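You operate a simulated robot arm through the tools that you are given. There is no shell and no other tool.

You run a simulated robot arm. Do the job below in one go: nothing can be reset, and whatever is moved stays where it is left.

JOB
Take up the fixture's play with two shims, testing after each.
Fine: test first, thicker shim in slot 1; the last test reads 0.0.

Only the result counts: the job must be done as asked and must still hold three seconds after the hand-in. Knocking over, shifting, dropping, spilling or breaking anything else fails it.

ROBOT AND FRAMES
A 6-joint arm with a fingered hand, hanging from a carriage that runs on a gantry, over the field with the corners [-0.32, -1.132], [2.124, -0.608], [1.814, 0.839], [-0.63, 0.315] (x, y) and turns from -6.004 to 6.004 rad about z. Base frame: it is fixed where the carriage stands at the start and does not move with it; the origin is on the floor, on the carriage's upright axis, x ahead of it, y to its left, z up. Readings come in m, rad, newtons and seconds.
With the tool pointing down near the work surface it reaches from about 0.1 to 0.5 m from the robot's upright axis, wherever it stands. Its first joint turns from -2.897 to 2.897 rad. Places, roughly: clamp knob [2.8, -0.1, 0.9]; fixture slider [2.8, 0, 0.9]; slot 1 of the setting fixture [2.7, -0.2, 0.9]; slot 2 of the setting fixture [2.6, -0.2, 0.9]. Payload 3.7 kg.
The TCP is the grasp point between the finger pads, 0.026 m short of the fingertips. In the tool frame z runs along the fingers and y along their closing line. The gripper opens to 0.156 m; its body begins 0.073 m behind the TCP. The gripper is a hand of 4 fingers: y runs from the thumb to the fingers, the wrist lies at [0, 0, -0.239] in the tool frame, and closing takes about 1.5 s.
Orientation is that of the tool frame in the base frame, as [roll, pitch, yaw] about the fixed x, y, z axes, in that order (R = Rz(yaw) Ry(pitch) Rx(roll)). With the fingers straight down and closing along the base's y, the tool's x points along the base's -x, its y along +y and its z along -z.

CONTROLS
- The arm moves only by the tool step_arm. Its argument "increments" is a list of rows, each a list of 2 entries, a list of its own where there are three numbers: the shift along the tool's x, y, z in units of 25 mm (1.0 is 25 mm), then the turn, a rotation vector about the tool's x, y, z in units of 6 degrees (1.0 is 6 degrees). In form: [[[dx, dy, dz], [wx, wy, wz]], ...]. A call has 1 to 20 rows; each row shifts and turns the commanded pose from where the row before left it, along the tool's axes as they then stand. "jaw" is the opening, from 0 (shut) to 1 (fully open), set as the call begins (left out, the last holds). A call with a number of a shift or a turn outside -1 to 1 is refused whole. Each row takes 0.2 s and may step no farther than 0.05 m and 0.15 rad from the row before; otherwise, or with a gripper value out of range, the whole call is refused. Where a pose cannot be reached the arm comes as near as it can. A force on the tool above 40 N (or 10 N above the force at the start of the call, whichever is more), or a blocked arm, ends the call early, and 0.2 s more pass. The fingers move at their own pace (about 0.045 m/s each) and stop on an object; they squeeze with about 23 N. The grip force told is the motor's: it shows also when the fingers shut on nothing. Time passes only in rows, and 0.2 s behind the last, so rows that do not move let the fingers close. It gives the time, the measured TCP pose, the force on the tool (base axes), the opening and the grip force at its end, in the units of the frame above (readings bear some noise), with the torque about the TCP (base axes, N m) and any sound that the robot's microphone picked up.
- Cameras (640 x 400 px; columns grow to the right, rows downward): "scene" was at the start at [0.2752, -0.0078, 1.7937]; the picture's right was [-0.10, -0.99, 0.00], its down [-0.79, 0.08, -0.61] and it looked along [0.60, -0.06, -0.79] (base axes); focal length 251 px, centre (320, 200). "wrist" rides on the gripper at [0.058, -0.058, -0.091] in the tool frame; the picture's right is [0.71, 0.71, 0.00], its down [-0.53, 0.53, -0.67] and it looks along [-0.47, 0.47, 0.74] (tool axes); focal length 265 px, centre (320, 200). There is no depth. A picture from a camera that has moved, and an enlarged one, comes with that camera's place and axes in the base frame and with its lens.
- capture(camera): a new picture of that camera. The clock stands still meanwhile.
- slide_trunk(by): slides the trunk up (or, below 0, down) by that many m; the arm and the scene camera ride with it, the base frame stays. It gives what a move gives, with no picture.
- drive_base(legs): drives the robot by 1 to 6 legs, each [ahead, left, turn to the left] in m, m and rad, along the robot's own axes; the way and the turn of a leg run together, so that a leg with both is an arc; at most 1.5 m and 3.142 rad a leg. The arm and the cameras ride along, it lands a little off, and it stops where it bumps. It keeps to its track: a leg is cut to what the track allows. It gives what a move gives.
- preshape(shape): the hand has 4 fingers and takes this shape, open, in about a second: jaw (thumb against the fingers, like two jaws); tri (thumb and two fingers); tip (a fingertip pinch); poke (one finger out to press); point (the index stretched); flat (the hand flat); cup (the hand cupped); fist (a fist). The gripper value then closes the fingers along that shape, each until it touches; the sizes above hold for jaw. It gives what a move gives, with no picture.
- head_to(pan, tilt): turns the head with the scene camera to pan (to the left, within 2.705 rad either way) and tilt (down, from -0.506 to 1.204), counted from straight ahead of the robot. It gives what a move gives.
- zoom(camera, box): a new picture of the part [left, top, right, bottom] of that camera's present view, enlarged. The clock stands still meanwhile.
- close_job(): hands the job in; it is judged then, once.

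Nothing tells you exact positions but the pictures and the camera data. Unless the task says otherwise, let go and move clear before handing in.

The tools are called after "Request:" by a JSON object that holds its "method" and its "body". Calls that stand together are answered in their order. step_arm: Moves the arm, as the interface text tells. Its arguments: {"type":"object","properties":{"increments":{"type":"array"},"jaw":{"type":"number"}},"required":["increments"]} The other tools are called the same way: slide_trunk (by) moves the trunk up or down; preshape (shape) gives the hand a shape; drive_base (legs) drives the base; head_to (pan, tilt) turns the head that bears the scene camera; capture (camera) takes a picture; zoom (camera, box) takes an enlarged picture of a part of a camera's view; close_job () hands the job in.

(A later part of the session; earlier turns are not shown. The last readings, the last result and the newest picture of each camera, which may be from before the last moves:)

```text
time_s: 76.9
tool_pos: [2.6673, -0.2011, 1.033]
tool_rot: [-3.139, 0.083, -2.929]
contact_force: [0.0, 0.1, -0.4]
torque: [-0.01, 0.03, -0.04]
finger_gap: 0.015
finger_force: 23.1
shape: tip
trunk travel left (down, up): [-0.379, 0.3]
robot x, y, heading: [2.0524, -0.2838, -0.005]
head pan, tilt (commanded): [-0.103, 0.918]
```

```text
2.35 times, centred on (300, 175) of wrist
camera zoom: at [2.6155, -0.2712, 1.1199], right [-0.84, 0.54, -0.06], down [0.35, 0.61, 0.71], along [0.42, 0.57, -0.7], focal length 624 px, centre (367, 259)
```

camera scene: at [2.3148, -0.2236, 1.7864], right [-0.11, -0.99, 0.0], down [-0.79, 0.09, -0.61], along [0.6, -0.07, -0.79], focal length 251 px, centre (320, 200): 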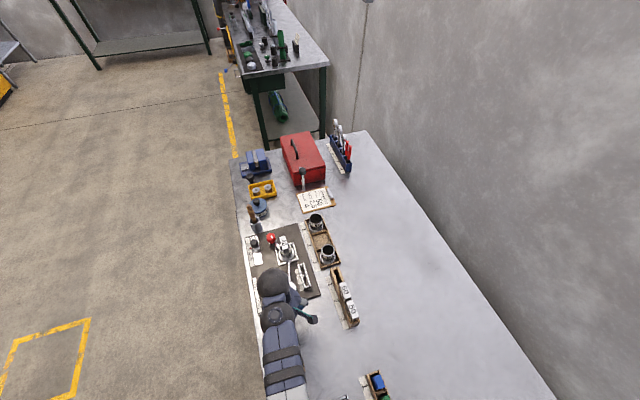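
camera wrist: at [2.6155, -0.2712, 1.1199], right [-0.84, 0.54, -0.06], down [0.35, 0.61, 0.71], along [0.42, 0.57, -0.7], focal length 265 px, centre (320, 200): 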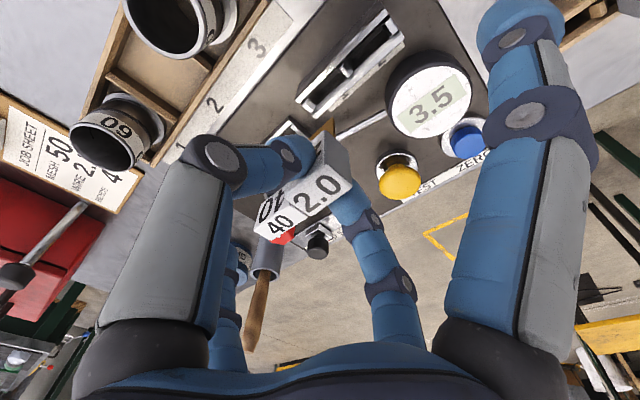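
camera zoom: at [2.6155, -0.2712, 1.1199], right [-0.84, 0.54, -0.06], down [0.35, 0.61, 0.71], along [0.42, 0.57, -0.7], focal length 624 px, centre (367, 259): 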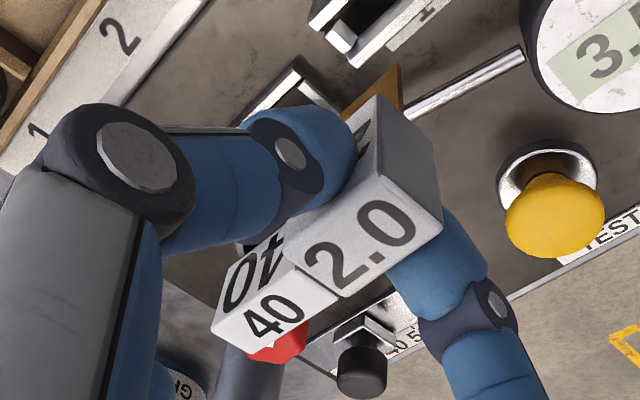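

The two wrist views agree: slot top z≈0.900, slot 1 centre (2.6715, −0.1994), slot 2 centre (2.6303, −0.2084). The tongue is already within a couple of millimetres; I reduce the tilt slightly, correct 1 mm and lower the trunk to just above the slot.

Request:
{"method": "step_arm", "body": {"increments": [[[0.04, 0, 0], [0, 0.21, 0]], [[0, 0, 0], [0, 0, 0]]]}}

Request:
{"method": "slide_trunk", "body": {"by": -0.05}}

Request:
{"method": "zoom", "body": {"camera": "wrist", "box": [240, 0, 440, 150]}}

Request:
{"method": "capture", "body": {"camera": "wrist"}}

```text
time_s: 77.5
tool_pos: [2.6672, -0.2013, 1.0319]
tool_rot: [-3.139, 0.058, -2.93]
contact_force: [-0.8, -0.1, -0.7]
torque: [0.03, 0.04, -0.02]
finger_gap: 0.0151
finger_force: 23.4
shape: tip
trunk travel left (down, up): [-0.379, 0.3]
robot x, y, heading: [2.0506, -0.2832, -0.005]
head pan, tilt (commanded): [-0.103, 0.918]
```

```text
time_s: 78.4
tool_pos: [2.6668, -0.2031, 0.9824]
tool_rot: [-3.139, 0.059, -2.931]
contact_force: [0.5, -0.8, -0.2]
torque: [0.01, -0.01, 0.01]
finger_gap: 0.015
finger_force: 22.6
shape: tip
trunk travel left (down, up): [-0.329, 0.35]
robot x, y, heading: [2.051, -0.2827, -0.009]
head pan, tilt (commanded): [-0.103, 0.918]
```

```text
2.67 times, centred on (340, 75) of wrist
camera zoom: at [2.6165, -0.2714, 1.0709], right [-0.84, 0.54, -0.04], down [0.36, 0.62, 0.7], along [0.41, 0.57, -0.72], focal length 708 px, centre (267, 533)
```

zoom: 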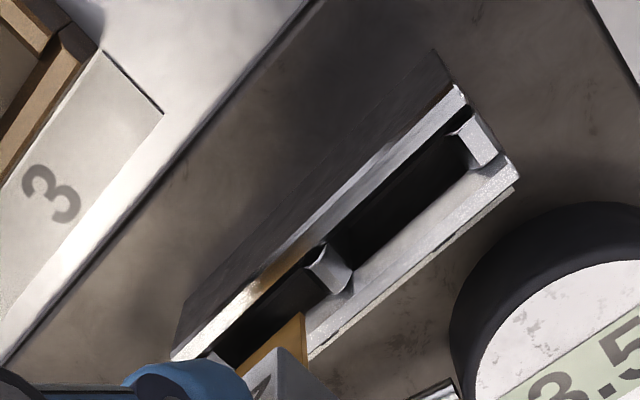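

```text
taken
camera wrist: at [2.6165, -0.2714, 1.0709], right [-0.84, 0.54, -0.04], down [0.36, 0.62, 0.7], along [0.41, 0.57, -0.72], focal length 265 px, centre (320, 200)
```

wrist: 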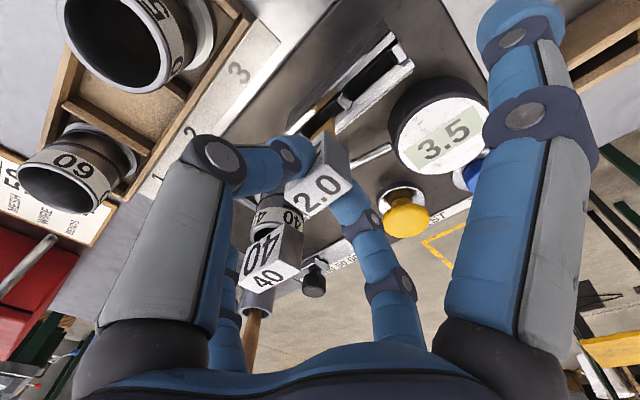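

Request:
{"method": "zoom", "body": {"camera": "wrist", "box": [290, 80, 370, 150]}}

```text
5.71 times, centred on (330, 115) of wrist
camera zoom: at [2.6165, -0.2714, 1.0709], right [-0.84, 0.54, -0.04], down [0.36, 0.62, 0.7], along [0.41, 0.57, -0.72], focal length 1517 px, centre (263, 686)
```

zoom: 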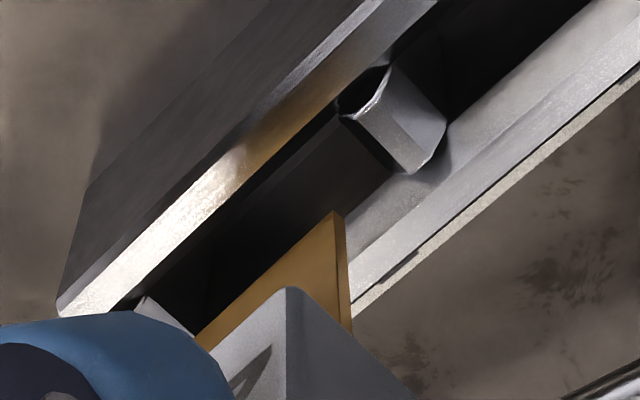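

The blade is only about 2 mm thick and the pocket about 9.5 × 36 mm, so the alignment has ample margin. I lower by the trunk in small increments, checking the force each time.

Request:
{"method": "slide_trunk", "body": {"by": -0.02}}

Request:
{"method": "zoom", "body": {"camera": "wrist", "box": [260, 60, 400, 160]}}

```text
time_s: 79.1
tool_pos: [2.6671, -0.2012, 0.9628]
tool_rot: [-3.137, 0.059, -2.929]
contact_force: [0.1, -0.1, -0.2]
torque: [0.03, 0.02, 0.0]
finger_gap: 0.0149
finger_force: 23.2
shape: tip
trunk travel left (down, up): [-0.309, 0.37]
robot x, y, heading: [2.0518, -0.2834, -0.004]
head pan, tilt (commanded): [-0.103, 0.918]
```

```text
4.00 times, centred on (330, 110) of wrist
camera zoom: at [2.6164, -0.2714, 1.0509], right [-0.84, 0.54, -0.04], down [0.36, 0.62, 0.7], along [0.41, 0.57, -0.72], focal length 1062 px, centre (280, 560)
```

zoom: 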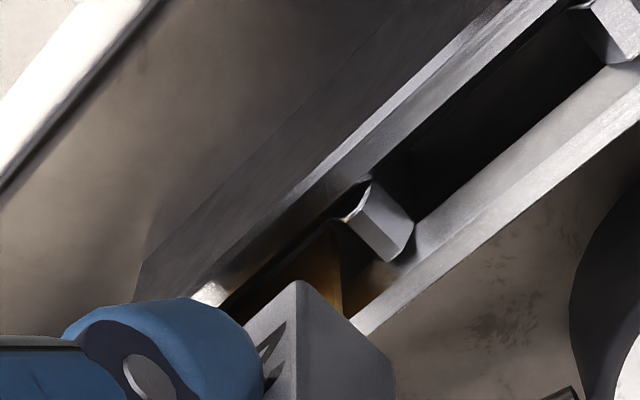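

The blade is entering the pocket freely. I continue down.

Request:
{"method": "slide_trunk", "body": {"by": -0.012}}

Request:
{"method": "slide_trunk", "body": {"by": -0.004}}

Request:
{"method": "zoom", "body": {"camera": "wrist", "box": [260, 60, 400, 160]}}

```text
time_s: 79.7
tool_pos: [2.6677, -0.201, 0.95]
tool_rot: [-3.141, 0.06, -2.931]
contact_force: [-0.4, -0.3, -0.5]
torque: [-0.02, 0.0, -0.02]
finger_gap: 0.0148
finger_force: 23.1
shape: tip
trunk travel left (down, up): [-0.297, 0.382]
robot x, y, heading: [2.0557, -0.287, -0.009]
head pan, tilt (commanded): [-0.103, 0.918]
```

```text
time_s: 80.2
tool_pos: [2.6668, -0.2019, 0.9473]
tool_rot: [-3.139, 0.058, -2.929]
contact_force: [-0.2, 1.3, -0.7]
torque: [-0.01, 0.02, -0.01]
finger_gap: 0.0149
finger_force: 23.4
shape: tip
trunk travel left (down, up): [-0.293, 0.386]
robot x, y, heading: [2.0533, -0.2809, -0.009]
head pan, tilt (commanded): [-0.103, 0.918]
```

```text
4.00 times, centred on (330, 110) of wrist
camera zoom: at [2.6164, -0.2714, 1.0349], right [-0.84, 0.54, -0.04], down [0.36, 0.62, 0.7], along [0.41, 0.57, -0.72], focal length 1062 px, centre (280, 560)
```

zoom: 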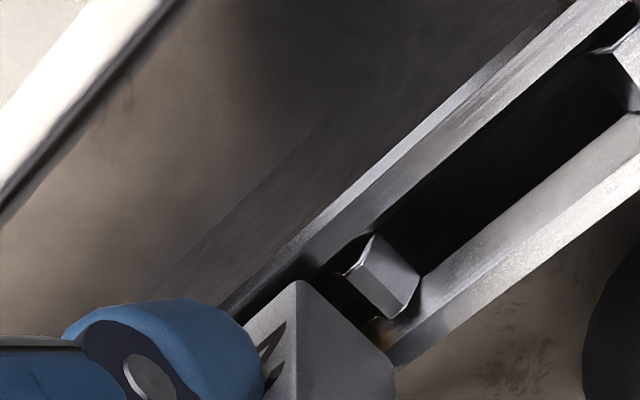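

Request:
{"method": "slide_trunk", "body": {"by": -0.003}}

Request:
{"method": "slide_trunk", "body": {"by": -0.002}}

Request:
{"method": "slide_trunk", "body": {"by": -0.002}}

Request:
{"method": "zoom", "body": {"camera": "wrist", "box": [260, 60, 400, 160]}}

```text
time_s: 80.8
tool_pos: [2.6672, -0.2025, 0.9441]
tool_rot: [3.142, 0.059, -2.93]
contact_force: [1.0, -0.1, 0.2]
torque: [-0.01, 0.0, 0.02]
finger_gap: 0.0151
finger_force: 23.1
shape: tip
trunk travel left (down, up): [-0.29, 0.389]
robot x, y, heading: [2.0534, -0.2805, -0.005]
head pan, tilt (commanded): [-0.103, 0.918]
```

```text
time_s: 81.3
tool_pos: [2.6689, -0.2003, 0.9433]
tool_rot: [-3.14, 0.062, -2.931]
contact_force: [-0.6, -0.7, 7.6]
torque: [-0.01, 0.02, 0.02]
finger_gap: 0.0151
finger_force: 22.9
shape: tip
trunk travel left (down, up): [-0.288, 0.391]
robot x, y, heading: [2.0549, -0.2842, -0.006]
head pan, tilt (commanded): [-0.103, 0.918]
```

```text
time_s: 81.8
tool_pos: [2.6686, -0.2012, 0.9421]
tool_rot: [-3.139, 0.063, -2.932]
contact_force: [-3.9, -0.5, 18.4]
torque: [-0.04, 0.08, 0.0]
finger_gap: 0.0158
finger_force: 22.7
shape: tip
trunk travel left (down, up): [-0.286, 0.393]
robot x, y, heading: [2.0524, -0.2855, -0.014]
head pan, tilt (commanded): [-0.103, 0.918]
```

```text
4.00 times, centred on (330, 110) of wrist
camera zoom: at [2.6176, -0.2713, 1.0298], right [-0.84, 0.54, -0.05], down [0.36, 0.62, 0.7], along [0.41, 0.57, -0.71], focal length 1062 px, centre (280, 560)
```

zoom: 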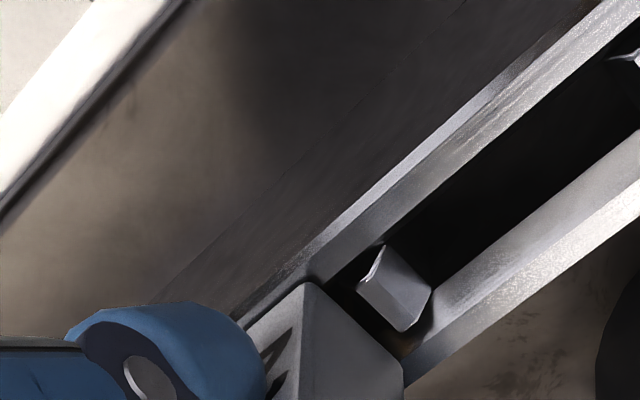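

The blade bottoms at the expected height with a clear contact force. I relieve 2 mm and open the pinch partially to release.

Request:
{"method": "slide_trunk", "body": {"by": 0.002}}

Request:
{"method": "step_arm", "body": {"increments": [[[0, 0, 0], [0, 0, 0]], [[0, 0, 0], [0, 0, 0]], [[0, 0, 0], [0, 0, 0]], [[0, 0, 0], [0, 0, 0]], [[0, 0, 0], [0, 0, 0]]], "jaw": 0.27}}

Request:
{"method": "capture", "body": {"camera": "wrist"}}

Request:
{"method": "zoom", "body": {"camera": "wrist", "box": [220, 60, 420, 220]}}

```text
time_s: 82.3
tool_pos: [2.6679, -0.2022, 0.9421]
tool_rot: [-3.139, 0.063, -2.929]
contact_force: [-1.2, -0.5, 13.4]
torque: [-0.05, 0.02, -0.01]
finger_gap: 0.0157
finger_force: 22.5
shape: tip
trunk travel left (down, up): [-0.288, 0.391]
robot x, y, heading: [2.0516, -0.282, -0.002]
head pan, tilt (commanded): [-0.103, 0.918]
```

```text
time_s: 83.5
tool_pos: [2.6673, -0.2018, 0.9416]
tool_rot: [-3.139, 0.059, -2.93]
contact_force: [-0.4, 0.9, 0.4]
torque: [0.02, 0.01, -0.01]
finger_gap: 0.0422
finger_force: 0.1
shape: tip
trunk travel left (down, up): [-0.288, 0.391]
robot x, y, heading: [2.0529, -0.2839, -0.01]
head pan, tilt (commanded): [-0.103, 0.918]
```

```text
taken
camera wrist: at [2.6164, -0.2714, 1.0298], right [-0.84, 0.54, -0.04], down [0.36, 0.62, 0.7], along [0.41, 0.57, -0.72], focal length 265 px, centre (320, 200)
```

wrist: 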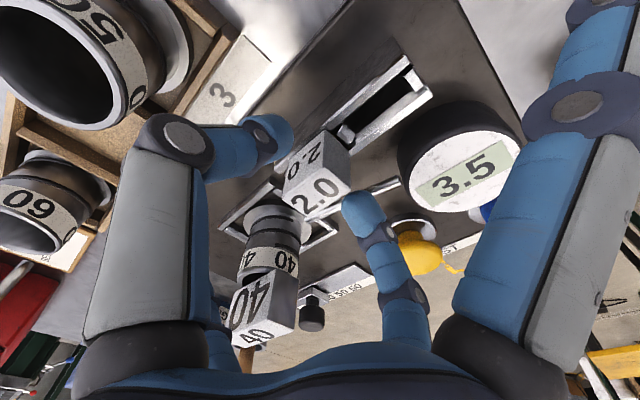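

```text
2.50 times, centred on (320, 140) of wrist
camera zoom: at [2.6164, -0.2714, 1.0298], right [-0.84, 0.54, -0.04], down [0.36, 0.62, 0.7], along [0.41, 0.57, -0.72], focal length 664 px, centre (320, 350)
```

zoom: 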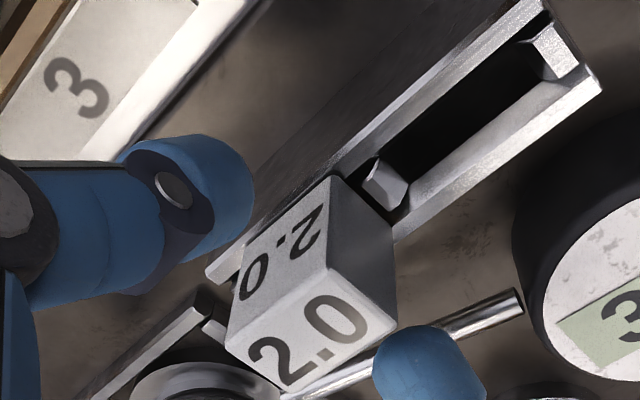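

The 2.0 shim is seated upright in slot 1. I raise clear and look at the result before testing.

Request:
{"method": "slide_trunk", "body": {"by": 0.03}}

Request:
{"method": "slide_trunk", "body": {"by": 0.1}}

Request:
{"method": "capture", "body": {"camera": "wrist"}}

Request:
{"method": "zoom", "body": {"camera": "wrist", "box": [260, 0, 460, 160]}}

```text
time_s: 84.3
tool_pos: [2.6678, -0.2025, 0.9724]
tool_rot: [-3.14, 0.058, -2.929]
contact_force: [0.6, 0.6, 0.7]
torque: [0.02, -0.03, 0.01]
finger_gap: 0.042
finger_force: 0.0
shape: tip
trunk travel left (down, up): [-0.318, 0.361]
robot x, y, heading: [2.0557, -0.2815, -0.011]
head pan, tilt (commanded): [-0.103, 0.918]
```

```text
time_s: 85.6
tool_pos: [2.6678, -0.2017, 1.0726]
tool_rot: [-3.14, 0.061, -2.93]
contact_force: [-0.1, 0.6, -0.6]
torque: [-0.01, -0.01, 0.01]
finger_gap: 0.0421
finger_force: 0.0
shape: tip
trunk travel left (down, up): [-0.418, 0.261]
robot x, y, heading: [2.0535, -0.2806, -0.01]
head pan, tilt (commanded): [-0.103, 0.918]
```

```text
taken
camera wrist: at [2.6163, -0.2714, 1.1598], right [-0.84, 0.54, -0.04], down [0.36, 0.62, 0.7], along [0.41, 0.57, -0.72], focal length 265 px, centre (320, 200)
```

wrist: 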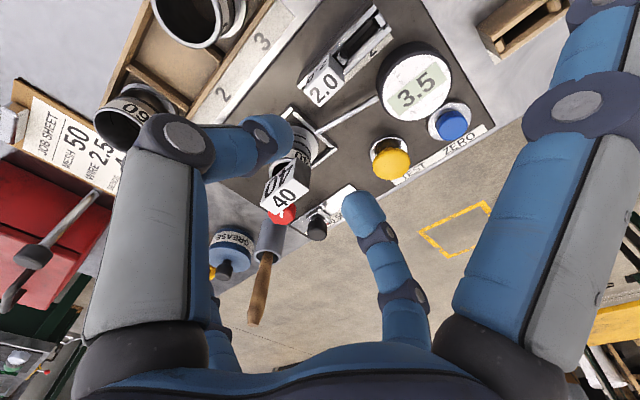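

```text
2.50 times, centred on (360, 80) of wrist
camera zoom: at [2.6163, -0.2714, 1.1598], right [-0.84, 0.54, -0.04], down [0.36, 0.62, 0.7], along [0.41, 0.57, -0.72], focal length 664 px, centre (220, 500)
```

zoom: 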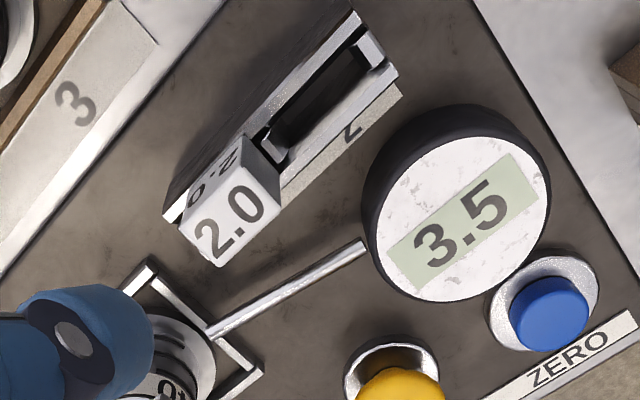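

Slot 1 holds the 2.0 shim with the dial still at 3.5 until tested. I switch to "poke", tilt outward and go over the TEST button.

Request:
{"method": "preshape", "body": {"shape": "poke"}}

Request:
{"method": "step_arm", "body": {"increments": [[[0, 0, 0], [0, -0.67, 0]], [[0, 0, 0], [0, -0.67, 0]], [[-0.07, 0.846, 0.014], [0, 0, 0]], [[-0.07, 0.846, 0.014], [0, 0, 0]], [[-0.07, 0.846, 0.014], [0, 0, 0]], [[-0.07, 0.846, 0.014], [0, 0, 0]], [[-0.07, 0.846, 0.014], [0, 0, 0]], [[-0.07, 0.846, 0.014], [0, 0, 0]], [[0, 0, 0], [0, 0, 0]]]}}

Request:
{"method": "capture", "body": {"camera": "wrist"}}

```text
time_s: 86.5
tool_pos: [2.6673, -0.2019, 1.0716]
tool_rot: [-3.14, 0.059, -2.93]
contact_force: [-0.2, 0.7, 0.4]
torque: [0.02, -0.01, 0.01]
finger_gap: 0.0
finger_force: 0.0
shape: poke
trunk travel left (down, up): [-0.418, 0.261]
robot x, y, heading: [2.0511, -0.2826, -0.005]
head pan, tilt (commanded): [-0.103, 0.918]
```

```text
time_s: 88.5
tool_pos: [2.6511, -0.0739, 1.0709]
tool_rot: [-3.139, 0.2, -2.931]
contact_force: [-0.3, 0.3, 0.1]
torque: [-0.02, 0.02, 0.01]
finger_gap: 0.0001
finger_force: 0.1
shape: poke
trunk travel left (down, up): [-0.418, 0.261]
robot x, y, heading: [2.052, -0.284, -0.006]
head pan, tilt (commanded): [-0.103, 0.918]
```

```text
taken
camera wrist: at [2.5885, -0.146, 1.1496], right [-0.83, 0.55, -0.14], down [0.26, 0.6, 0.76], along [0.5, 0.59, -0.64], focal length 265 px, centre (320, 200)
```

wrist: 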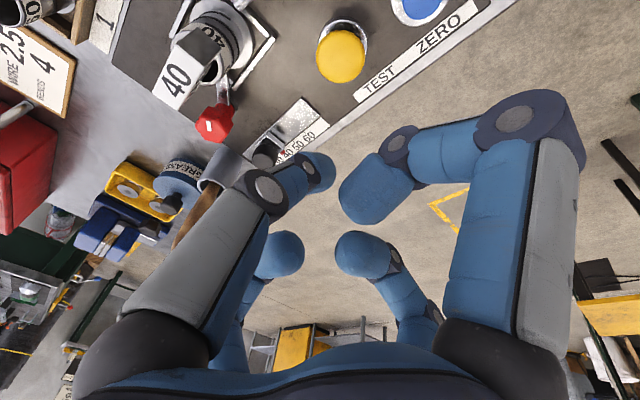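

Request:
{"method": "step_arm", "body": {"increments": [[[-0.12, 0, 0.02], [0, 0, 0]], [[0, 0, 0], [0, 0, 0]]]}}

Request:
{"method": "slide_trunk", "body": {"by": -0.12}}

Request:
{"method": "slide_trunk", "body": {"by": -0.012}}

Request:
{"method": "slide_trunk", "body": {"by": -0.005}}

Request:
{"method": "zoom", "body": {"camera": "wrist", "box": [240, 0, 440, 200]}}

```text
time_s: 89.1
tool_pos: [2.6548, -0.0741, 1.0717]
tool_rot: [-3.141, 0.202, -2.931]
contact_force: [-0.8, 0.3, -0.5]
torque: [0.0, 0.01, -0.03]
finger_gap: 0.0
finger_force: 0.2
shape: poke
trunk travel left (down, up): [-0.418, 0.261]
robot x, y, heading: [2.0514, -0.2871, -0.005]
head pan, tilt (commanded): [-0.103, 0.918]
```

```text
time_s: 90.6
tool_pos: [2.6537, -0.0734, 0.9521]
tool_rot: [-3.139, 0.201, -2.929]
contact_force: [0.0, 0.3, 0.1]
torque: [-0.03, 0.02, 0.04]
finger_gap: 0.0
finger_force: 0.0
shape: poke
trunk travel left (down, up): [-0.298, 0.381]
robot x, y, heading: [2.054, -0.2824, -0.01]
head pan, tilt (commanded): [-0.103, 0.918]
```

```text
time_s: 91.2
tool_pos: [2.654, -0.074, 0.9391]
tool_rot: [-3.14, 0.2, -2.929]
contact_force: [0.4, 0.1, 0.9]
torque: [-0.02, -0.01, -0.02]
finger_gap: 0.0
finger_force: 0.1
shape: poke
trunk travel left (down, up): [-0.286, 0.393]
robot x, y, heading: [2.0535, -0.279, -0.009]
head pan, tilt (commanded): [-0.103, 0.918]
```

```text
time_s: 91.7
tool_pos: [2.6542, -0.0734, 0.935]
tool_rot: [-3.141, 0.201, -2.93]
contact_force: [-1.2, -1.4, 3.5]
torque: [-0.02, 0.05, 0.03]
finger_gap: 0.0
finger_force: 0.1
shape: poke
trunk travel left (down, up): [-0.281, 0.398]
robot x, y, heading: [2.0549, -0.2833, -0.01]
head pan, tilt (commanded): [-0.103, 0.918]
heard: click
```

```text
2.00 times, centred on (340, 100) of wrist
camera zoom: at [2.5923, -0.1462, 1.013], right [-0.83, 0.55, -0.14], down [0.26, 0.6, 0.76], along [0.5, 0.59, -0.64], focal length 531 px, centre (280, 400)
```

zoom: 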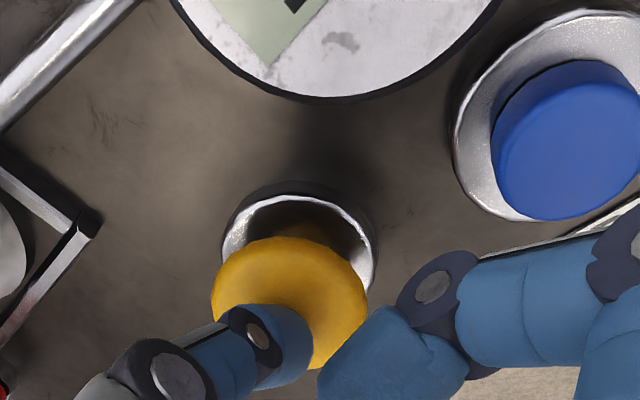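

Click heard again. I raise and read the dial.

Request:
{"method": "slide_trunk", "body": {"by": 0.03}}

Request:
{"method": "slide_trunk", "body": {"by": 0.12}}

Request:
{"method": "capture", "body": {"camera": "scene"}}

Request:
{"method": "zoom", "body": {"camera": "scene", "box": [240, 200, 360, 320]}}

```text
time_s: 92.5
tool_pos: [2.6538, -0.0738, 0.9655]
tool_rot: [-3.139, 0.2, -2.928]
contact_force: [-0.5, -0.1, 0.0]
torque: [0.03, 0.04, 0.01]
finger_gap: 0.0
finger_force: 0.0
shape: poke
trunk travel left (down, up): [-0.311, 0.368]
robot x, y, heading: [2.0525, -0.2833, -0.006]
head pan, tilt (commanded): [-0.103, 0.918]
```

```text
time_s: 94.0
tool_pos: [2.6546, -0.0726, 1.0839]
tool_rot: [-3.139, 0.198, -2.931]
contact_force: [-0.5, 0.3, 0.3]
torque: [0.03, 0.0, 0.0]
finger_gap: 0.0
finger_force: 0.1
shape: poke
trunk travel left (down, up): [-0.431, 0.248]
robot x, y, heading: [2.0528, -0.2807, -0.008]
head pan, tilt (commanded): [-0.103, 0.918]
```

```text
taken
camera scene: at [2.3283, -0.2923, 1.5983], right [-0.11, -0.99, 0.0], down [-0.79, 0.09, -0.61], along [0.6, -0.07, -0.79], focal length 251 px, centre (320, 200)
```

scene: 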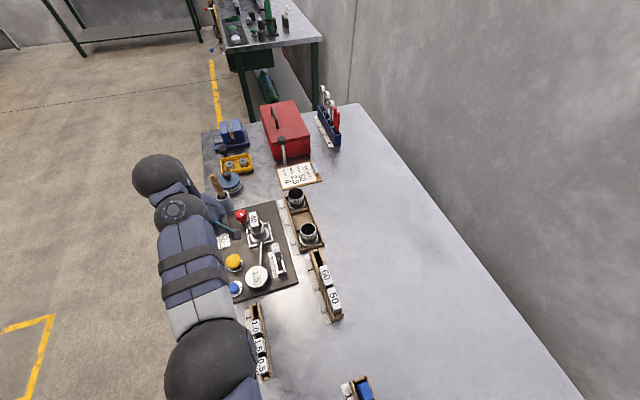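

```text
3.33 times, centred on (300, 260) of scene
camera zoom: at [2.3283, -0.2923, 1.5983], right [-0.11, -0.99, 0.0], down [-0.79, 0.09, -0.61], along [0.6, -0.07, -0.79], focal length 837 px, centre (387, 0)
```

zoom: 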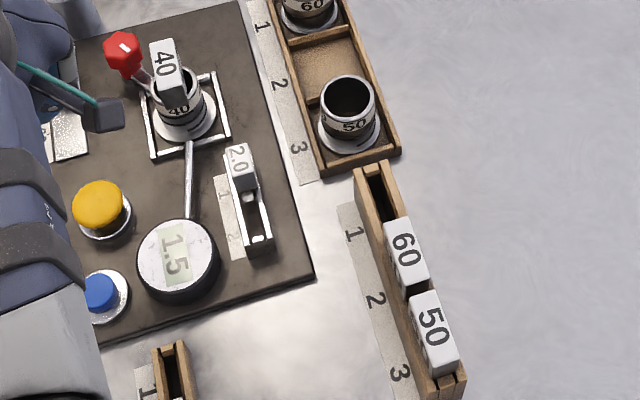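

The second test reads 1.5, as expected. Now I check the rack and its remaining shims before picking the 1.5.

Request:
{"method": "zoom", "body": {"camera": "scene", "box": [230, 290, 300, 390]}}

```text
4.00 times, centred on (265, 340) of scene
camera zoom: at [2.3283, -0.2923, 1.5983], right [-0.11, -0.99, 0.0], down [-0.79, 0.09, -0.61], along [0.6, -0.07, -0.79], focal length 1004 px, centre (540, -360)
```

zoom: 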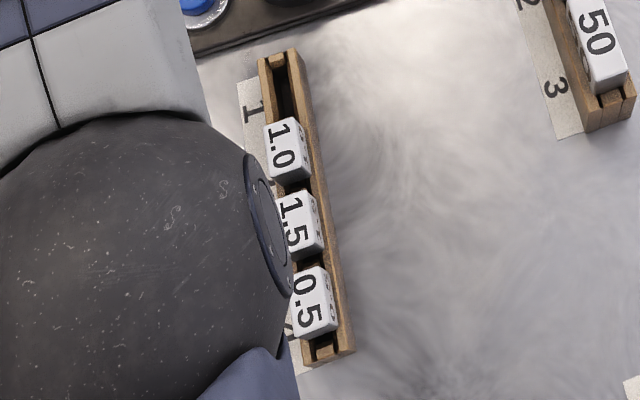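

The rack and the other shims look undisturbed. I raise the trunk, switch to "tip", straighten the hand and bring it back and down toward the 1.5 shim.

Request:
{"method": "slide_trunk", "body": {"by": 0.247}}

Request:
{"method": "preshape", "body": {"shape": "tip"}}

Request:
{"method": "step_arm", "body": {"increments": [[[0.85, 0, -0.17], [0, 0.64, 0]], [[0.87, 0, -0.11], [0, 0.64, 0]], [[0.88, 0, -0.06], [0, 0.63, 0]]], "jaw": 0.32}}

Request:
{"method": "step_arm", "body": {"increments": [[[0.363, -0.104, 1], [0, 0, 0]], [[0.363, -0.104, 1], [0, 0, 0]], [[0.363, -0.104, 1], [0, 0, 0]], [[0.363, -0.104, 1], [0, 0, 0]], [[0.363, -0.104, 1], [0, 0, 0]], [[0.363, -0.104, 1], [0, 0, 0]], [[0.363, -0.104, 1], [0, 0, 0]], [[0.363, -0.104, 1], [0, 0, 0]], [[0.363, -0.104, 1], [0, 0, 0]], [[0.363, -0.104, 1], [0, 0, 0]], [[0.363, -0.104, 1], [0, 0, 0]], [[0.363, -0.104, 1], [0, 0, 0]]]}}

Request:
{"method": "capture", "body": {"camera": "wrist"}}

```text
time_s: 96.5
tool_pos: [2.6548, -0.0743, 1.3309]
tool_rot: [-3.141, 0.198, -2.93]
contact_force: [1.5, -0.1, 0.2]
torque: [0.02, -0.03, -0.01]
finger_gap: 0.0
finger_force: 0.0
shape: poke
trunk travel left (down, up): [-0.678, 0.001]
robot x, y, heading: [2.0554, -0.2837, -0.007]
head pan, tilt (commanded): [-0.103, 0.918]
```

```text
time_s: 97.5
tool_pos: [2.6543, -0.0729, 1.3323]
tool_rot: [-3.141, 0.202, -2.93]
contact_force: [0.6, -0.2, 0.5]
torque: [0.01, 0.01, 0.0]
finger_gap: 0.156
finger_force: 0.0
shape: tip
trunk travel left (down, up): [-0.678, 0.001]
robot x, y, heading: [2.0492, -0.2796, -0.005]
head pan, tilt (commanded): [-0.103, 0.918]
```

```text
time_s: 98.2
tool_pos: [2.5908, -0.0872, 1.3294]
tool_rot: [-3.14, -0.002, -2.93]
contact_force: [0.9, -1.3, -0.1]
torque: [-0.02, 0.01, -0.02]
finger_gap: 0.0861
finger_force: 0.0
shape: tip
trunk travel left (down, up): [-0.678, 0.001]
robot x, y, heading: [2.0524, -0.2829, -0.014]
head pan, tilt (commanded): [-0.103, 0.918]
```

```text
time_s: 100.8
tool_pos: [2.4885, -0.1427, 1.0315]
tool_rot: [-3.141, 0.0, -2.932]
contact_force: [0.0, -0.6, -0.2]
torque: [-0.02, 0.03, -0.02]
finger_gap: 0.0501
finger_force: 0.0
shape: tip
trunk travel left (down, up): [-0.678, 0.001]
robot x, y, heading: [2.0527, -0.2828, -0.005]
head pan, tilt (commanded): [-0.103, 0.918]
```

```text
taken
camera wrist: at [2.4437, -0.2112, 1.1218], right [-0.84, 0.54, 0.0], down [0.4, 0.63, 0.67], along [0.36, 0.56, -0.74], focal length 265 px, centre (320, 200)
```

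wrist: 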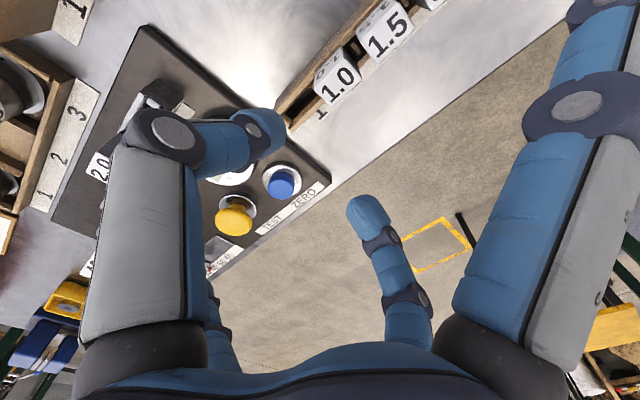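

Request:
{"method": "step_arm", "body": {"increments": [[[0, 0, 0.6], [0, 0, 0]], [[0, 0, 0.6], [0, 0, 0]], [[0.836, -0.05, 0.2], [0, 0, 0]], [[0.836, -0.05, 0.2], [0, 0, 0]], [[0.836, -0.05, 0], [0, 0, 0]], [[0, 0, 0], [0, 0, 0]]]}}

Request:
{"method": "capture", "body": {"camera": "wrist"}}

Request:
{"method": "zoom", "body": {"camera": "wrist", "box": [240, 60, 400, 160]}}

```text
time_s: 102.2
tool_pos: [2.4287, -0.1595, 0.9911]
tool_rot: [-3.141, -0.002, -2.933]
contact_force: [0.3, 0.5, -0.1]
torque: [-0.01, 0.01, 0.01]
finger_gap: 0.0501
finger_force: 0.0
shape: tip
trunk travel left (down, up): [-0.678, 0.001]
robot x, y, heading: [2.0495, -0.2834, -0.007]
head pan, tilt (commanded): [-0.103, 0.918]
```

```text
taken
camera wrist: at [2.3827, -0.2281, 1.0829], right [-0.84, 0.54, 0.0], down [0.41, 0.63, 0.67], along [0.36, 0.56, -0.74], focal length 265 px, centre (320, 200)
```

wrist: 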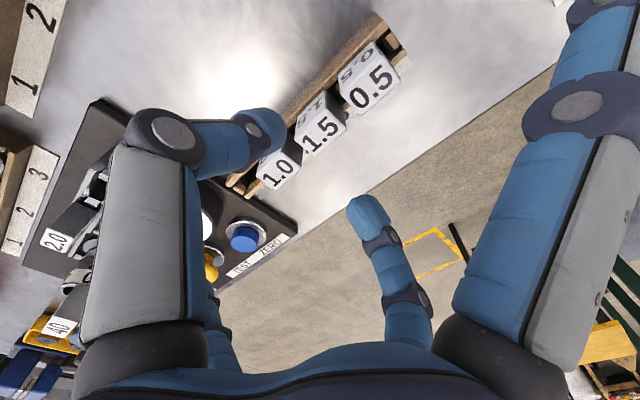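

```text
4.00 times, centred on (320, 110) of wrist
camera zoom: at [2.3827, -0.2281, 1.0829], right [-0.84, 0.54, 0.0], down [0.41, 0.63, 0.67], along [0.36, 0.56, -0.74], focal length 1062 px, centre (320, 560)
```

zoom: 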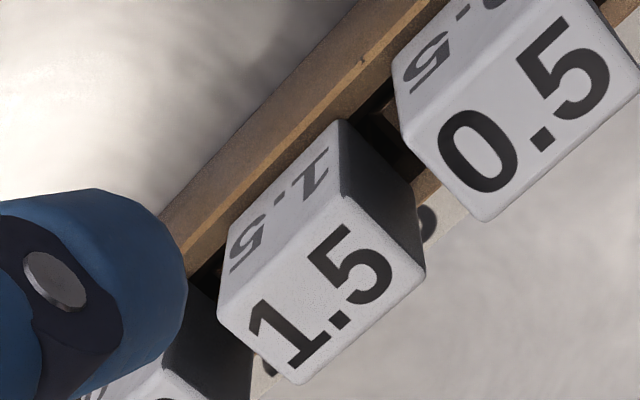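

The hand is centred over the 1.5 head. I descend to the pinch height in steps.

Request:
{"method": "step_arm", "body": {"increments": [[[0, 0, 0.4], [0, 0, 0]], [[0, 0, 0.4], [0, 0, 0]], [[0, 0, 0.4], [0, 0, 0]], [[0, 0, 0.4], [0, 0, 0]], [[0, 0, 0.1], [0, 0, 0]], [[0, 0, 0.1], [0, 0, 0]], [[0, 0, 0.1], [0, 0, 0]], [[0, 0, 0.1], [0, 0, 0]], [[0, 0, 0.1], [0, 0, 0]], [[0, 0, 0.1], [0, 0, 0]], [[0, 0, 0], [0, 0, 0]]]}}

Request:
{"method": "capture", "body": {"camera": "wrist"}}

Request:
{"method": "zoom", "body": {"camera": "wrist", "box": [240, 100, 400, 220]}}

```text
time_s: 104.7
tool_pos: [2.4293, -0.1576, 0.9364]
tool_rot: [3.141, -0.001, -2.93]
contact_force: [1.0, -0.8, -0.3]
torque: [0.0, -0.02, 0.01]
finger_gap: 0.0502
finger_force: 0.0
shape: tip
trunk travel left (down, up): [-0.678, 0.001]
robot x, y, heading: [2.0536, -0.2849, -0.003]
head pan, tilt (commanded): [-0.103, 0.918]
```

```text
taken
camera wrist: at [2.3837, -0.2266, 1.0279], right [-0.84, 0.54, 0.0], down [0.4, 0.63, 0.67], along [0.36, 0.56, -0.74], focal length 265 px, centre (320, 200)
```

wrist: 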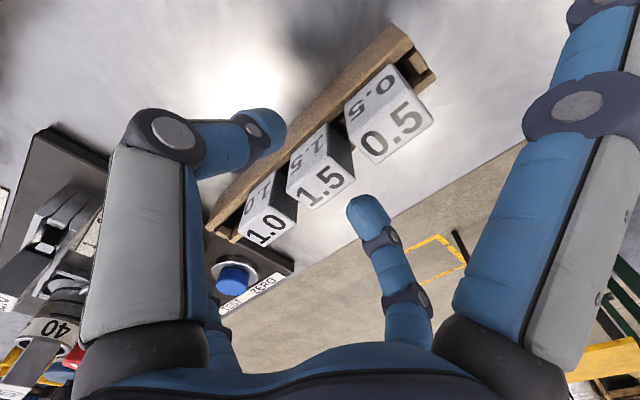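

```text
3.33 times, centred on (320, 160) of wrist
camera zoom: at [2.3837, -0.2266, 1.0279], right [-0.84, 0.54, 0.0], down [0.4, 0.63, 0.67], along [0.36, 0.56, -0.74], focal length 885 px, centre (320, 333)
```

zoom: 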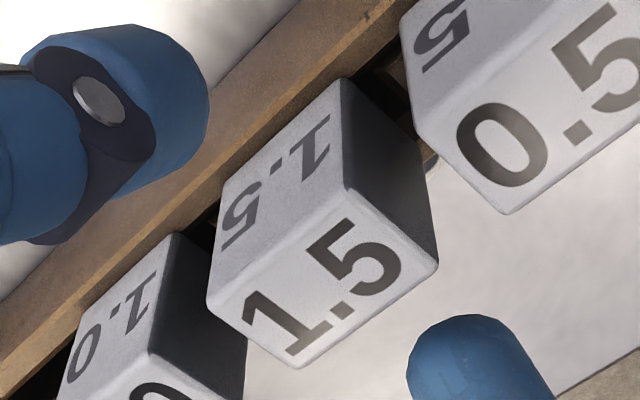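

Request:
{"method": "step_arm", "body": {"increments": [[[0.06, -0.055, 0], [0, 0, 0]], [[0, 0, 0], [0, 0, 0]], [[0, 0, 0], [0, 0, 0]]]}}

Request:
{"method": "step_arm", "body": {"increments": [[[0, 0, 0], [0, 0, 0]], [[0, 0, 0], [0, 0, 0]], [[0, 0, 0], [0, 0, 0]], [[0, 0, 0], [0, 0, 0]], [[0, 0, 0], [0, 0, 0]], [[0, 0, 0], [0, 0, 0]]], "jaw": 0.04}}

Request:
{"method": "capture", "body": {"camera": "wrist"}}

```text
time_s: 105.5
tool_pos: [2.4288, -0.158, 0.9366]
tool_rot: [-3.141, 0.0, -2.933]
contact_force: [-0.1, 0.7, 0.2]
torque: [-0.01, -0.03, -0.02]
finger_gap: 0.0502
finger_force: 0.0
shape: tip
trunk travel left (down, up): [-0.678, 0.001]
robot x, y, heading: [2.053, -0.2826, -0.011]
head pan, tilt (commanded): [-0.103, 0.918]
```

```text
time_s: 106.8
tool_pos: [2.428, -0.1593, 0.9353]
tool_rot: [-3.139, 0.002, -2.932]
contact_force: [0.9, 0.1, -0.2]
torque: [0.01, -0.02, -0.01]
finger_gap: 0.0146
finger_force: 23.0
shape: tip
trunk travel left (down, up): [-0.678, 0.001]
robot x, y, heading: [2.051, -0.2848, -0.005]
head pan, tilt (commanded): [-0.103, 0.918]
```

```text
taken
camera wrist: at [2.3826, -0.2281, 1.0277], right [-0.84, 0.54, 0.0], down [0.4, 0.63, 0.67], along [0.36, 0.56, -0.74], focal length 265 px, centre (320, 200)
```

wrist: 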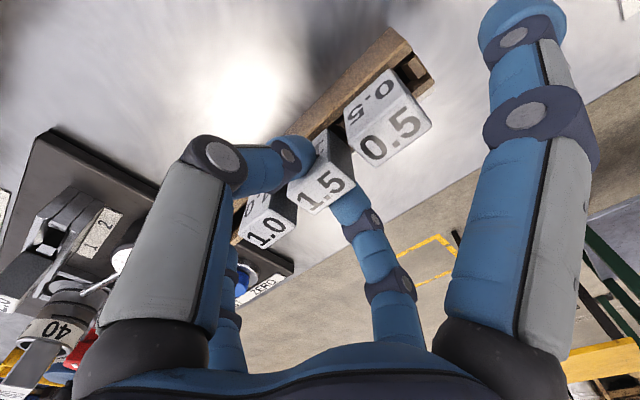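

Gripped at 23 N. I lift the 1.5 shim straight out.

Request:
{"method": "step_arm", "body": {"increments": [[[0, 0, -0.2], [0, 0, 0]], [[0, 0, -0.2], [0, 0, 0]], [[0, 0, -0.3], [0, 0, 0]], [[0, 0, -0.4], [0, 0, 0]], [[0, 0, -0.4], [0, 0, 0]], [[0, 0, -0.4], [0, 0, 0]], [[0, 0, -0.4], [0, 0, 0]]]}}

Request:
{"method": "capture", "body": {"camera": "wrist"}}

Request:
{"method": "zoom", "body": {"camera": "wrist", "box": [220, 60, 420, 220]}}

```text
time_s: 108.5
tool_pos: [2.4284, -0.1588, 0.9935]
tool_rot: [-3.14, 0.0, -2.932]
contact_force: [-0.1, -0.3, -1.1]
torque: [0.0, 0.01, 0.03]
finger_gap: 0.0147
finger_force: 23.2
shape: tip
trunk travel left (down, up): [-0.678, 0.001]
robot x, y, heading: [2.0536, -0.2818, -0.006]
head pan, tilt (commanded): [-0.103, 0.918]
```

```text
taken
camera wrist: at [2.3826, -0.2275, 1.0848], right [-0.84, 0.54, 0.0], down [0.41, 0.63, 0.67], along [0.36, 0.56, -0.74], focal length 265 px, centre (320, 200)
```

wrist: 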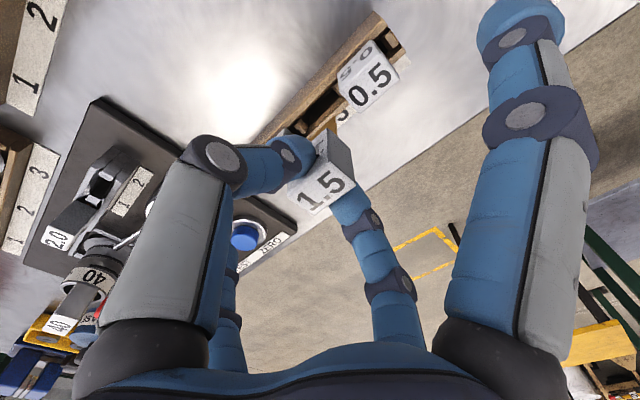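

```text
2.50 times, centred on (320, 140) of wrist
camera zoom: at [2.3826, -0.2275, 1.0848], right [-0.84, 0.54, 0.0], down [0.41, 0.63, 0.67], along [0.36, 0.56, -0.74], focal length 664 px, centre (320, 350)
```

zoom: 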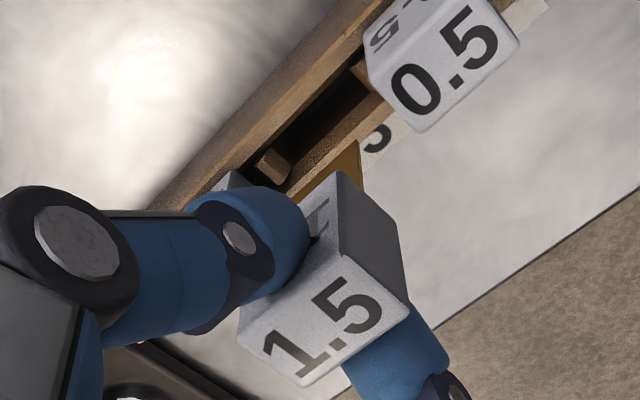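

The 1.5 shim is out and clear of its pocket. I raise a bit more before travelling so the blade clears the neighbouring head.

Request:
{"method": "step_arm", "body": {"increments": [[[0, 0, -0.5], [0, 0, 0]], [[0, 0, -0.5], [0, 0, 0]]]}}

```text
time_s: 109.0
tool_pos: [2.4299, -0.1594, 1.0176]
tool_rot: [-3.14, 0.0, -2.932]
contact_force: [0.4, -0.1, -0.4]
torque: [0.01, -0.02, -0.01]
finger_gap: 0.0145
finger_force: 23.2
shape: tip
trunk travel left (down, up): [-0.678, 0.001]
robot x, y, heading: [2.0509, -0.2828, 0.0]
head pan, tilt (commanded): [-0.103, 0.918]
```

Request:
{"method": "step_arm", "body": {"increments": [[[-0.759, -0.312, -0.3], [0, 0, 0]], [[-0.759, -0.312, -0.2], [0, 0, 0]], [[-0.759, -0.312, -0.1], [0, 0, 0]], [[-0.535, -0.37, -1], [0, 0, 0]], [[-0.535, -0.37, -1], [0, 0, 0]], [[-0.535, -0.37, -1], [0, 0, 0]], [[-0.535, -0.37, -1], [0, 0, 0]], [[-0.319, -0.102, -0.867], [0, 0, 0]], [[-0.319, -0.102, -0.867], [0, 0, 0]], [[-0.319, -0.102, -0.867], [0, 0, 0]], [[-0.319, -0.102, -0.867], [0, 0, 0]], [[-0.319, -0.102, -0.867], [0, 0, 0]], [[-0.319, -0.102, -0.867], [0, 0, 0]]]}}

Request:
{"method": "capture", "body": {"camera": "wrist"}}

```text
time_s: 111.8
tool_pos: [2.6002, -0.1999, 1.2651]
tool_rot: [-3.14, -0.002, -2.932]
contact_force: [-0.7, 1.0, 0.0]
torque: [0.0, -0.03, 0.01]
finger_gap: 0.0147
finger_force: 23.2
shape: tip
trunk travel left (down, up): [-0.678, 0.001]
robot x, y, heading: [2.0523, -0.2846, -0.004]
head pan, tilt (commanded): [-0.103, 0.918]
```

```text
taken
camera wrist: at [2.5538, -0.2689, 1.357], right [-0.84, 0.54, 0.0], down [0.41, 0.63, 0.67], along [0.36, 0.56, -0.75], focal length 265 px, centre (320, 200)
```

wrist: 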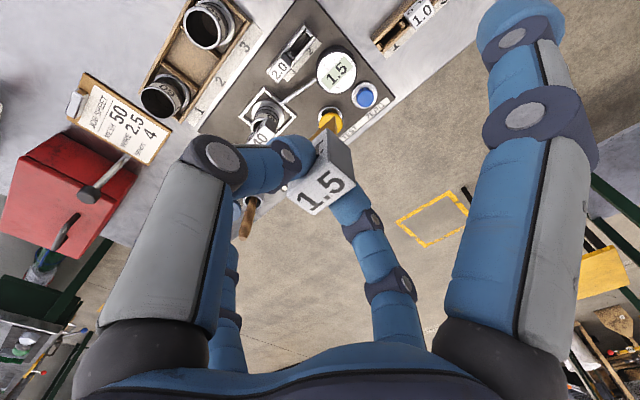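

Held well. I move over slot 2 and lower the trunk to a hover just above it.

Request:
{"method": "step_arm", "body": {"increments": [[[-0.588, -0.294, 0], [0, 0, 0]], [[-0.588, -0.294, 0], [0, 0, 0]], [[0, 0, 0], [0, 0, 0]]]}}

Request:
{"method": "slide_trunk", "body": {"by": -0.24}}

Request:
{"method": "capture", "body": {"camera": "wrist"}}

Request:
{"method": "zoom", "body": {"camera": "wrist", "box": [220, 30, 400, 150]}}

```text
time_s: 112.7
tool_pos: [2.6298, -0.2073, 1.2641]
tool_rot: [-3.141, 0.001, -2.931]
contact_force: [-0.6, -0.9, 0.2]
torque: [-0.02, 0.02, -0.01]
finger_gap: 0.0144
finger_force: 22.9
shape: tip
trunk travel left (down, up): [-0.678, 0.001]
robot x, y, heading: [2.0509, -0.282, -0.006]
head pan, tilt (commanded): [-0.103, 0.918]
```

```text
time_s: 115.2
tool_pos: [2.6297, -0.2073, 1.0246]
tool_rot: [-3.14, 0.0, -2.932]
contact_force: [-0.5, -0.3, -0.7]
torque: [-0.01, -0.03, -0.02]
finger_gap: 0.0147
finger_force: 22.3
shape: tip
trunk travel left (down, up): [-0.438, 0.241]
robot x, y, heading: [2.0551, -0.2841, -0.005]
head pan, tilt (commanded): [-0.103, 0.918]
```

```text
taken
camera wrist: at [2.5842, -0.2758, 1.1156], right [-0.84, 0.54, 0.0], down [0.4, 0.63, 0.67], along [0.36, 0.56, -0.74], focal length 265 px, centre (320, 200)
```

wrist: 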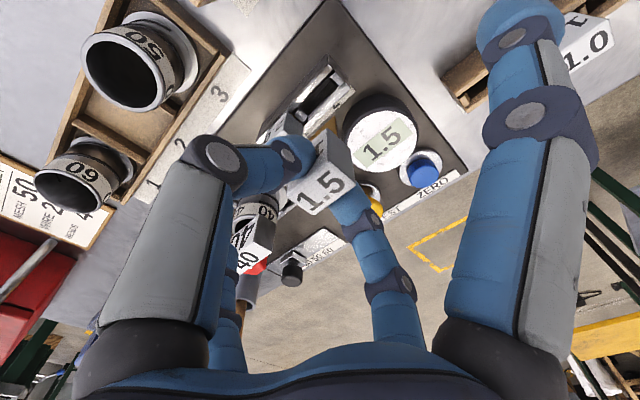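

```text
3.33 times, centred on (310, 90) of wrist
camera zoom: at [2.5842, -0.2758, 1.1156], right [-0.84, 0.54, 0.0], down [0.4, 0.63, 0.67], along [0.36, 0.56, -0.74], focal length 885 px, centre (353, 567)
```

zoom: 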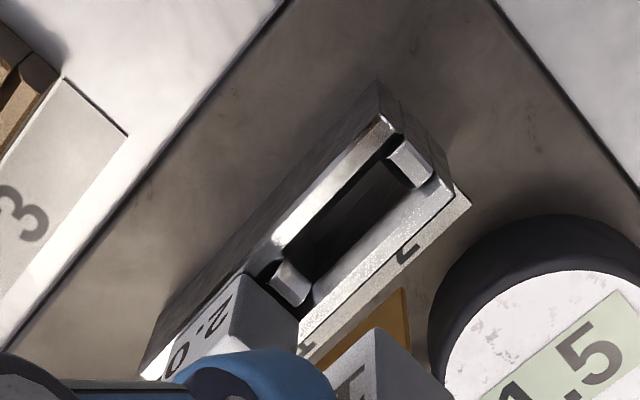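

Blade and slot 2 line up within about a millimetre. I apply the small correction and lower in increments.

Request:
{"method": "step_arm", "body": {"increments": [[[-0.04, -0.045, 0], [0, 0, 0]], [[0, 0, 0], [0, 0, 0]]]}}

Request:
{"method": "slide_trunk", "body": {"by": -0.045}}

Request:
{"method": "zoom", "body": {"camera": "wrist", "box": [260, 60, 400, 160]}}

```text
time_s: 115.8
tool_pos: [2.6307, -0.2093, 1.0234]
tool_rot: [-3.141, -0.001, -2.932]
contact_force: [0.4, 0.8, 0.0]
torque: [0.02, -0.02, -0.02]
finger_gap: 0.0145
finger_force: 23.2
shape: tip
trunk travel left (down, up): [-0.438, 0.241]
robot x, y, heading: [2.05, -0.2798, -0.008]
head pan, tilt (commanded): [-0.103, 0.918]
```

```text
time_s: 116.6
tool_pos: [2.6317, -0.209, 0.9801]
tool_rot: [-3.14, 0.0, -2.931]
contact_force: [1.3, -0.5, -0.1]
torque: [0.05, 0.02, -0.03]
finger_gap: 0.0145
finger_force: 22.9
shape: tip
trunk travel left (down, up): [-0.393, 0.286]
robot x, y, heading: [2.0496, -0.2807, -0.003]
head pan, tilt (commanded): [-0.103, 0.918]
```

```text
4.00 times, centred on (330, 110) of wrist
camera zoom: at [2.5851, -0.2775, 1.0704], right [-0.84, 0.54, 0.0], down [0.4, 0.63, 0.67], along [0.36, 0.56, -0.74], focal length 1062 px, centre (280, 560)
```

zoom: 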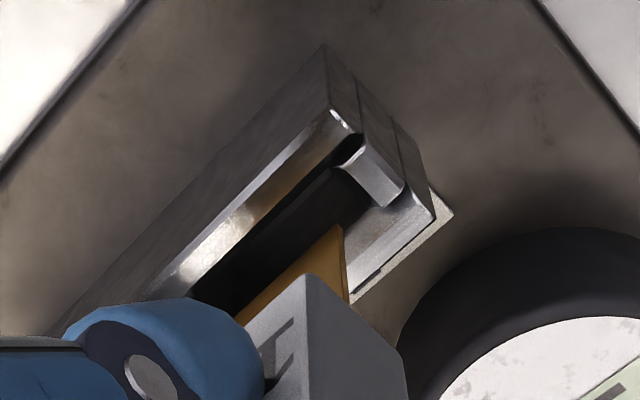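

Request:
{"method": "slide_trunk", "body": {"by": -0.015}}

Request:
{"method": "slide_trunk", "body": {"by": -0.015}}

Request:
{"method": "slide_trunk", "body": {"by": -0.004}}

Request:
{"method": "zoom", "body": {"camera": "wrist", "box": [260, 60, 400, 160]}}

```text
time_s: 117.2
tool_pos: [2.6311, -0.2083, 0.9639]
tool_rot: [-3.14, -0.001, -2.933]
contact_force: [-0.8, -0.3, -0.2]
torque: [-0.02, 0.03, 0.0]
finger_gap: 0.0146
finger_force: 22.8
shape: tip
trunk travel left (down, up): [-0.378, 0.301]
robot x, y, heading: [2.0506, -0.2836, -0.009]
head pan, tilt (commanded): [-0.103, 0.918]
```

```text
time_s: 117.9
tool_pos: [2.6306, -0.2083, 0.9484]
tool_rot: [-3.139, 0.0, -2.933]
contact_force: [-0.6, 0.2, -0.1]
torque: [0.02, 0.01, 0.02]
finger_gap: 0.0147
finger_force: 22.3
shape: tip
trunk travel left (down, up): [-0.363, 0.316]
robot x, y, heading: [2.0557, -0.284, -0.008]
head pan, tilt (commanded): [-0.103, 0.918]
```

```text
time_s: 118.4
tool_pos: [2.6307, -0.2092, 0.9455]
tool_rot: [-3.14, 0.0, -2.931]
contact_force: [-0.5, -0.5, -0.9]
torque: [0.02, 0.01, 0.01]
finger_gap: 0.0148
finger_force: 23.0
shape: tip
trunk travel left (down, up): [-0.359, 0.32]
robot x, y, heading: [2.0501, -0.2868, -0.004]
head pan, tilt (commanded): [-0.103, 0.918]
```

```text
4.00 times, centred on (330, 110) of wrist
camera zoom: at [2.5851, -0.2775, 1.0364], right [-0.84, 0.54, 0.0], down [0.4, 0.63, 0.67], along [0.36, 0.56, -0.74], focal length 1062 px, centre (280, 560)
```

zoom: 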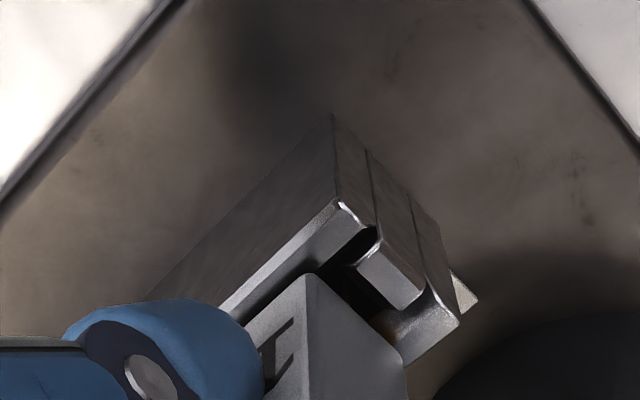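

Request:
{"method": "slide_trunk", "body": {"by": -0.002}}

Request:
{"method": "slide_trunk", "body": {"by": -0.002}}

```text
time_s: 118.9
tool_pos: [2.6306, -0.2104, 0.9422]
tool_rot: [-3.139, 0.001, -2.932]
contact_force: [-0.5, -0.3, 2.1]
torque: [0.01, 0.04, 0.01]
finger_gap: 0.0146
finger_force: 22.9
shape: tip
trunk travel left (down, up): [-0.357, 0.322]
robot x, y, heading: [2.0495, -0.2821, -0.008]
head pan, tilt (commanded): [-0.103, 0.918]
```

```text
time_s: 119.5
tool_pos: [2.6308, -0.2082, 0.942]
tool_rot: [-3.14, 0.003, -2.931]
contact_force: [-4.2, -1.6, 13.5]
torque: [0.0, 0.08, -0.04]
finger_gap: 0.0152
finger_force: 23.3
shape: tip
trunk travel left (down, up): [-0.355, 0.324]
robot x, y, heading: [2.0529, -0.2821, -0.005]
head pan, tilt (commanded): [-0.103, 0.918]
```

The blade has bottomed in slot 2. I relieve the pressure and release.

Request:
{"method": "slide_trunk", "body": {"by": 0.002}}

Request:
{"method": "step_arm", "body": {"increments": [[[0, 0, 0], [0, 0, 0]], [[0, 0, 0], [0, 0, 0]], [[0, 0, 0], [0, 0, 0]], [[0, 0, 0], [0, 0, 0]], [[0, 0, 0], [0, 0, 0]]], "jaw": 0.27}}

Request:
{"method": "capture", "body": {"camera": "wrist"}}

```text
time_s: 120.0
tool_pos: [2.6308, -0.2082, 0.9423]
tool_rot: [-3.14, 0.001, -2.932]
contact_force: [-0.6, 0.3, 6.7]
torque: [0.0, 0.03, -0.03]
finger_gap: 0.0153
finger_force: 23.0
shape: tip
trunk travel left (down, up): [-0.357, 0.322]
robot x, y, heading: [2.0562, -0.2862, -0.005]
head pan, tilt (commanded): [-0.103, 0.918]
```

```text
time_s: 121.2
tool_pos: [2.6309, -0.2092, 0.9431]
tool_rot: [-3.14, 0.0, -2.933]
contact_force: [0.1, -0.4, 0.6]
torque: [0.01, -0.05, 0.01]
finger_gap: 0.042
finger_force: 0.0
shape: tip
trunk travel left (down, up): [-0.357, 0.322]
robot x, y, heading: [2.0526, -0.2834, -0.007]
head pan, tilt (commanded): [-0.103, 0.918]
```

```text
taken
camera wrist: at [2.5851, -0.2775, 1.0344], right [-0.84, 0.54, 0.0], down [0.4, 0.63, 0.67], along [0.36, 0.56, -0.74], focal length 265 px, centre (320, 200)
```

wrist: 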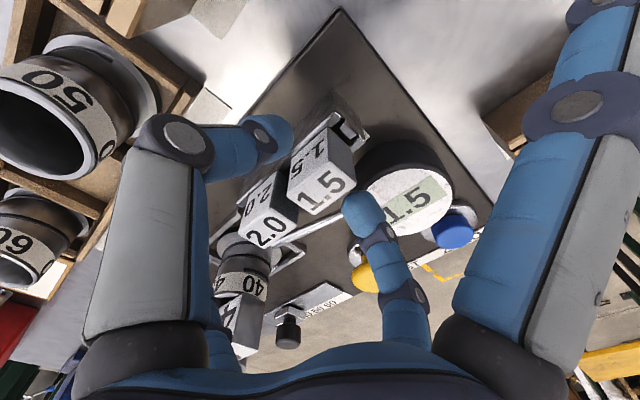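

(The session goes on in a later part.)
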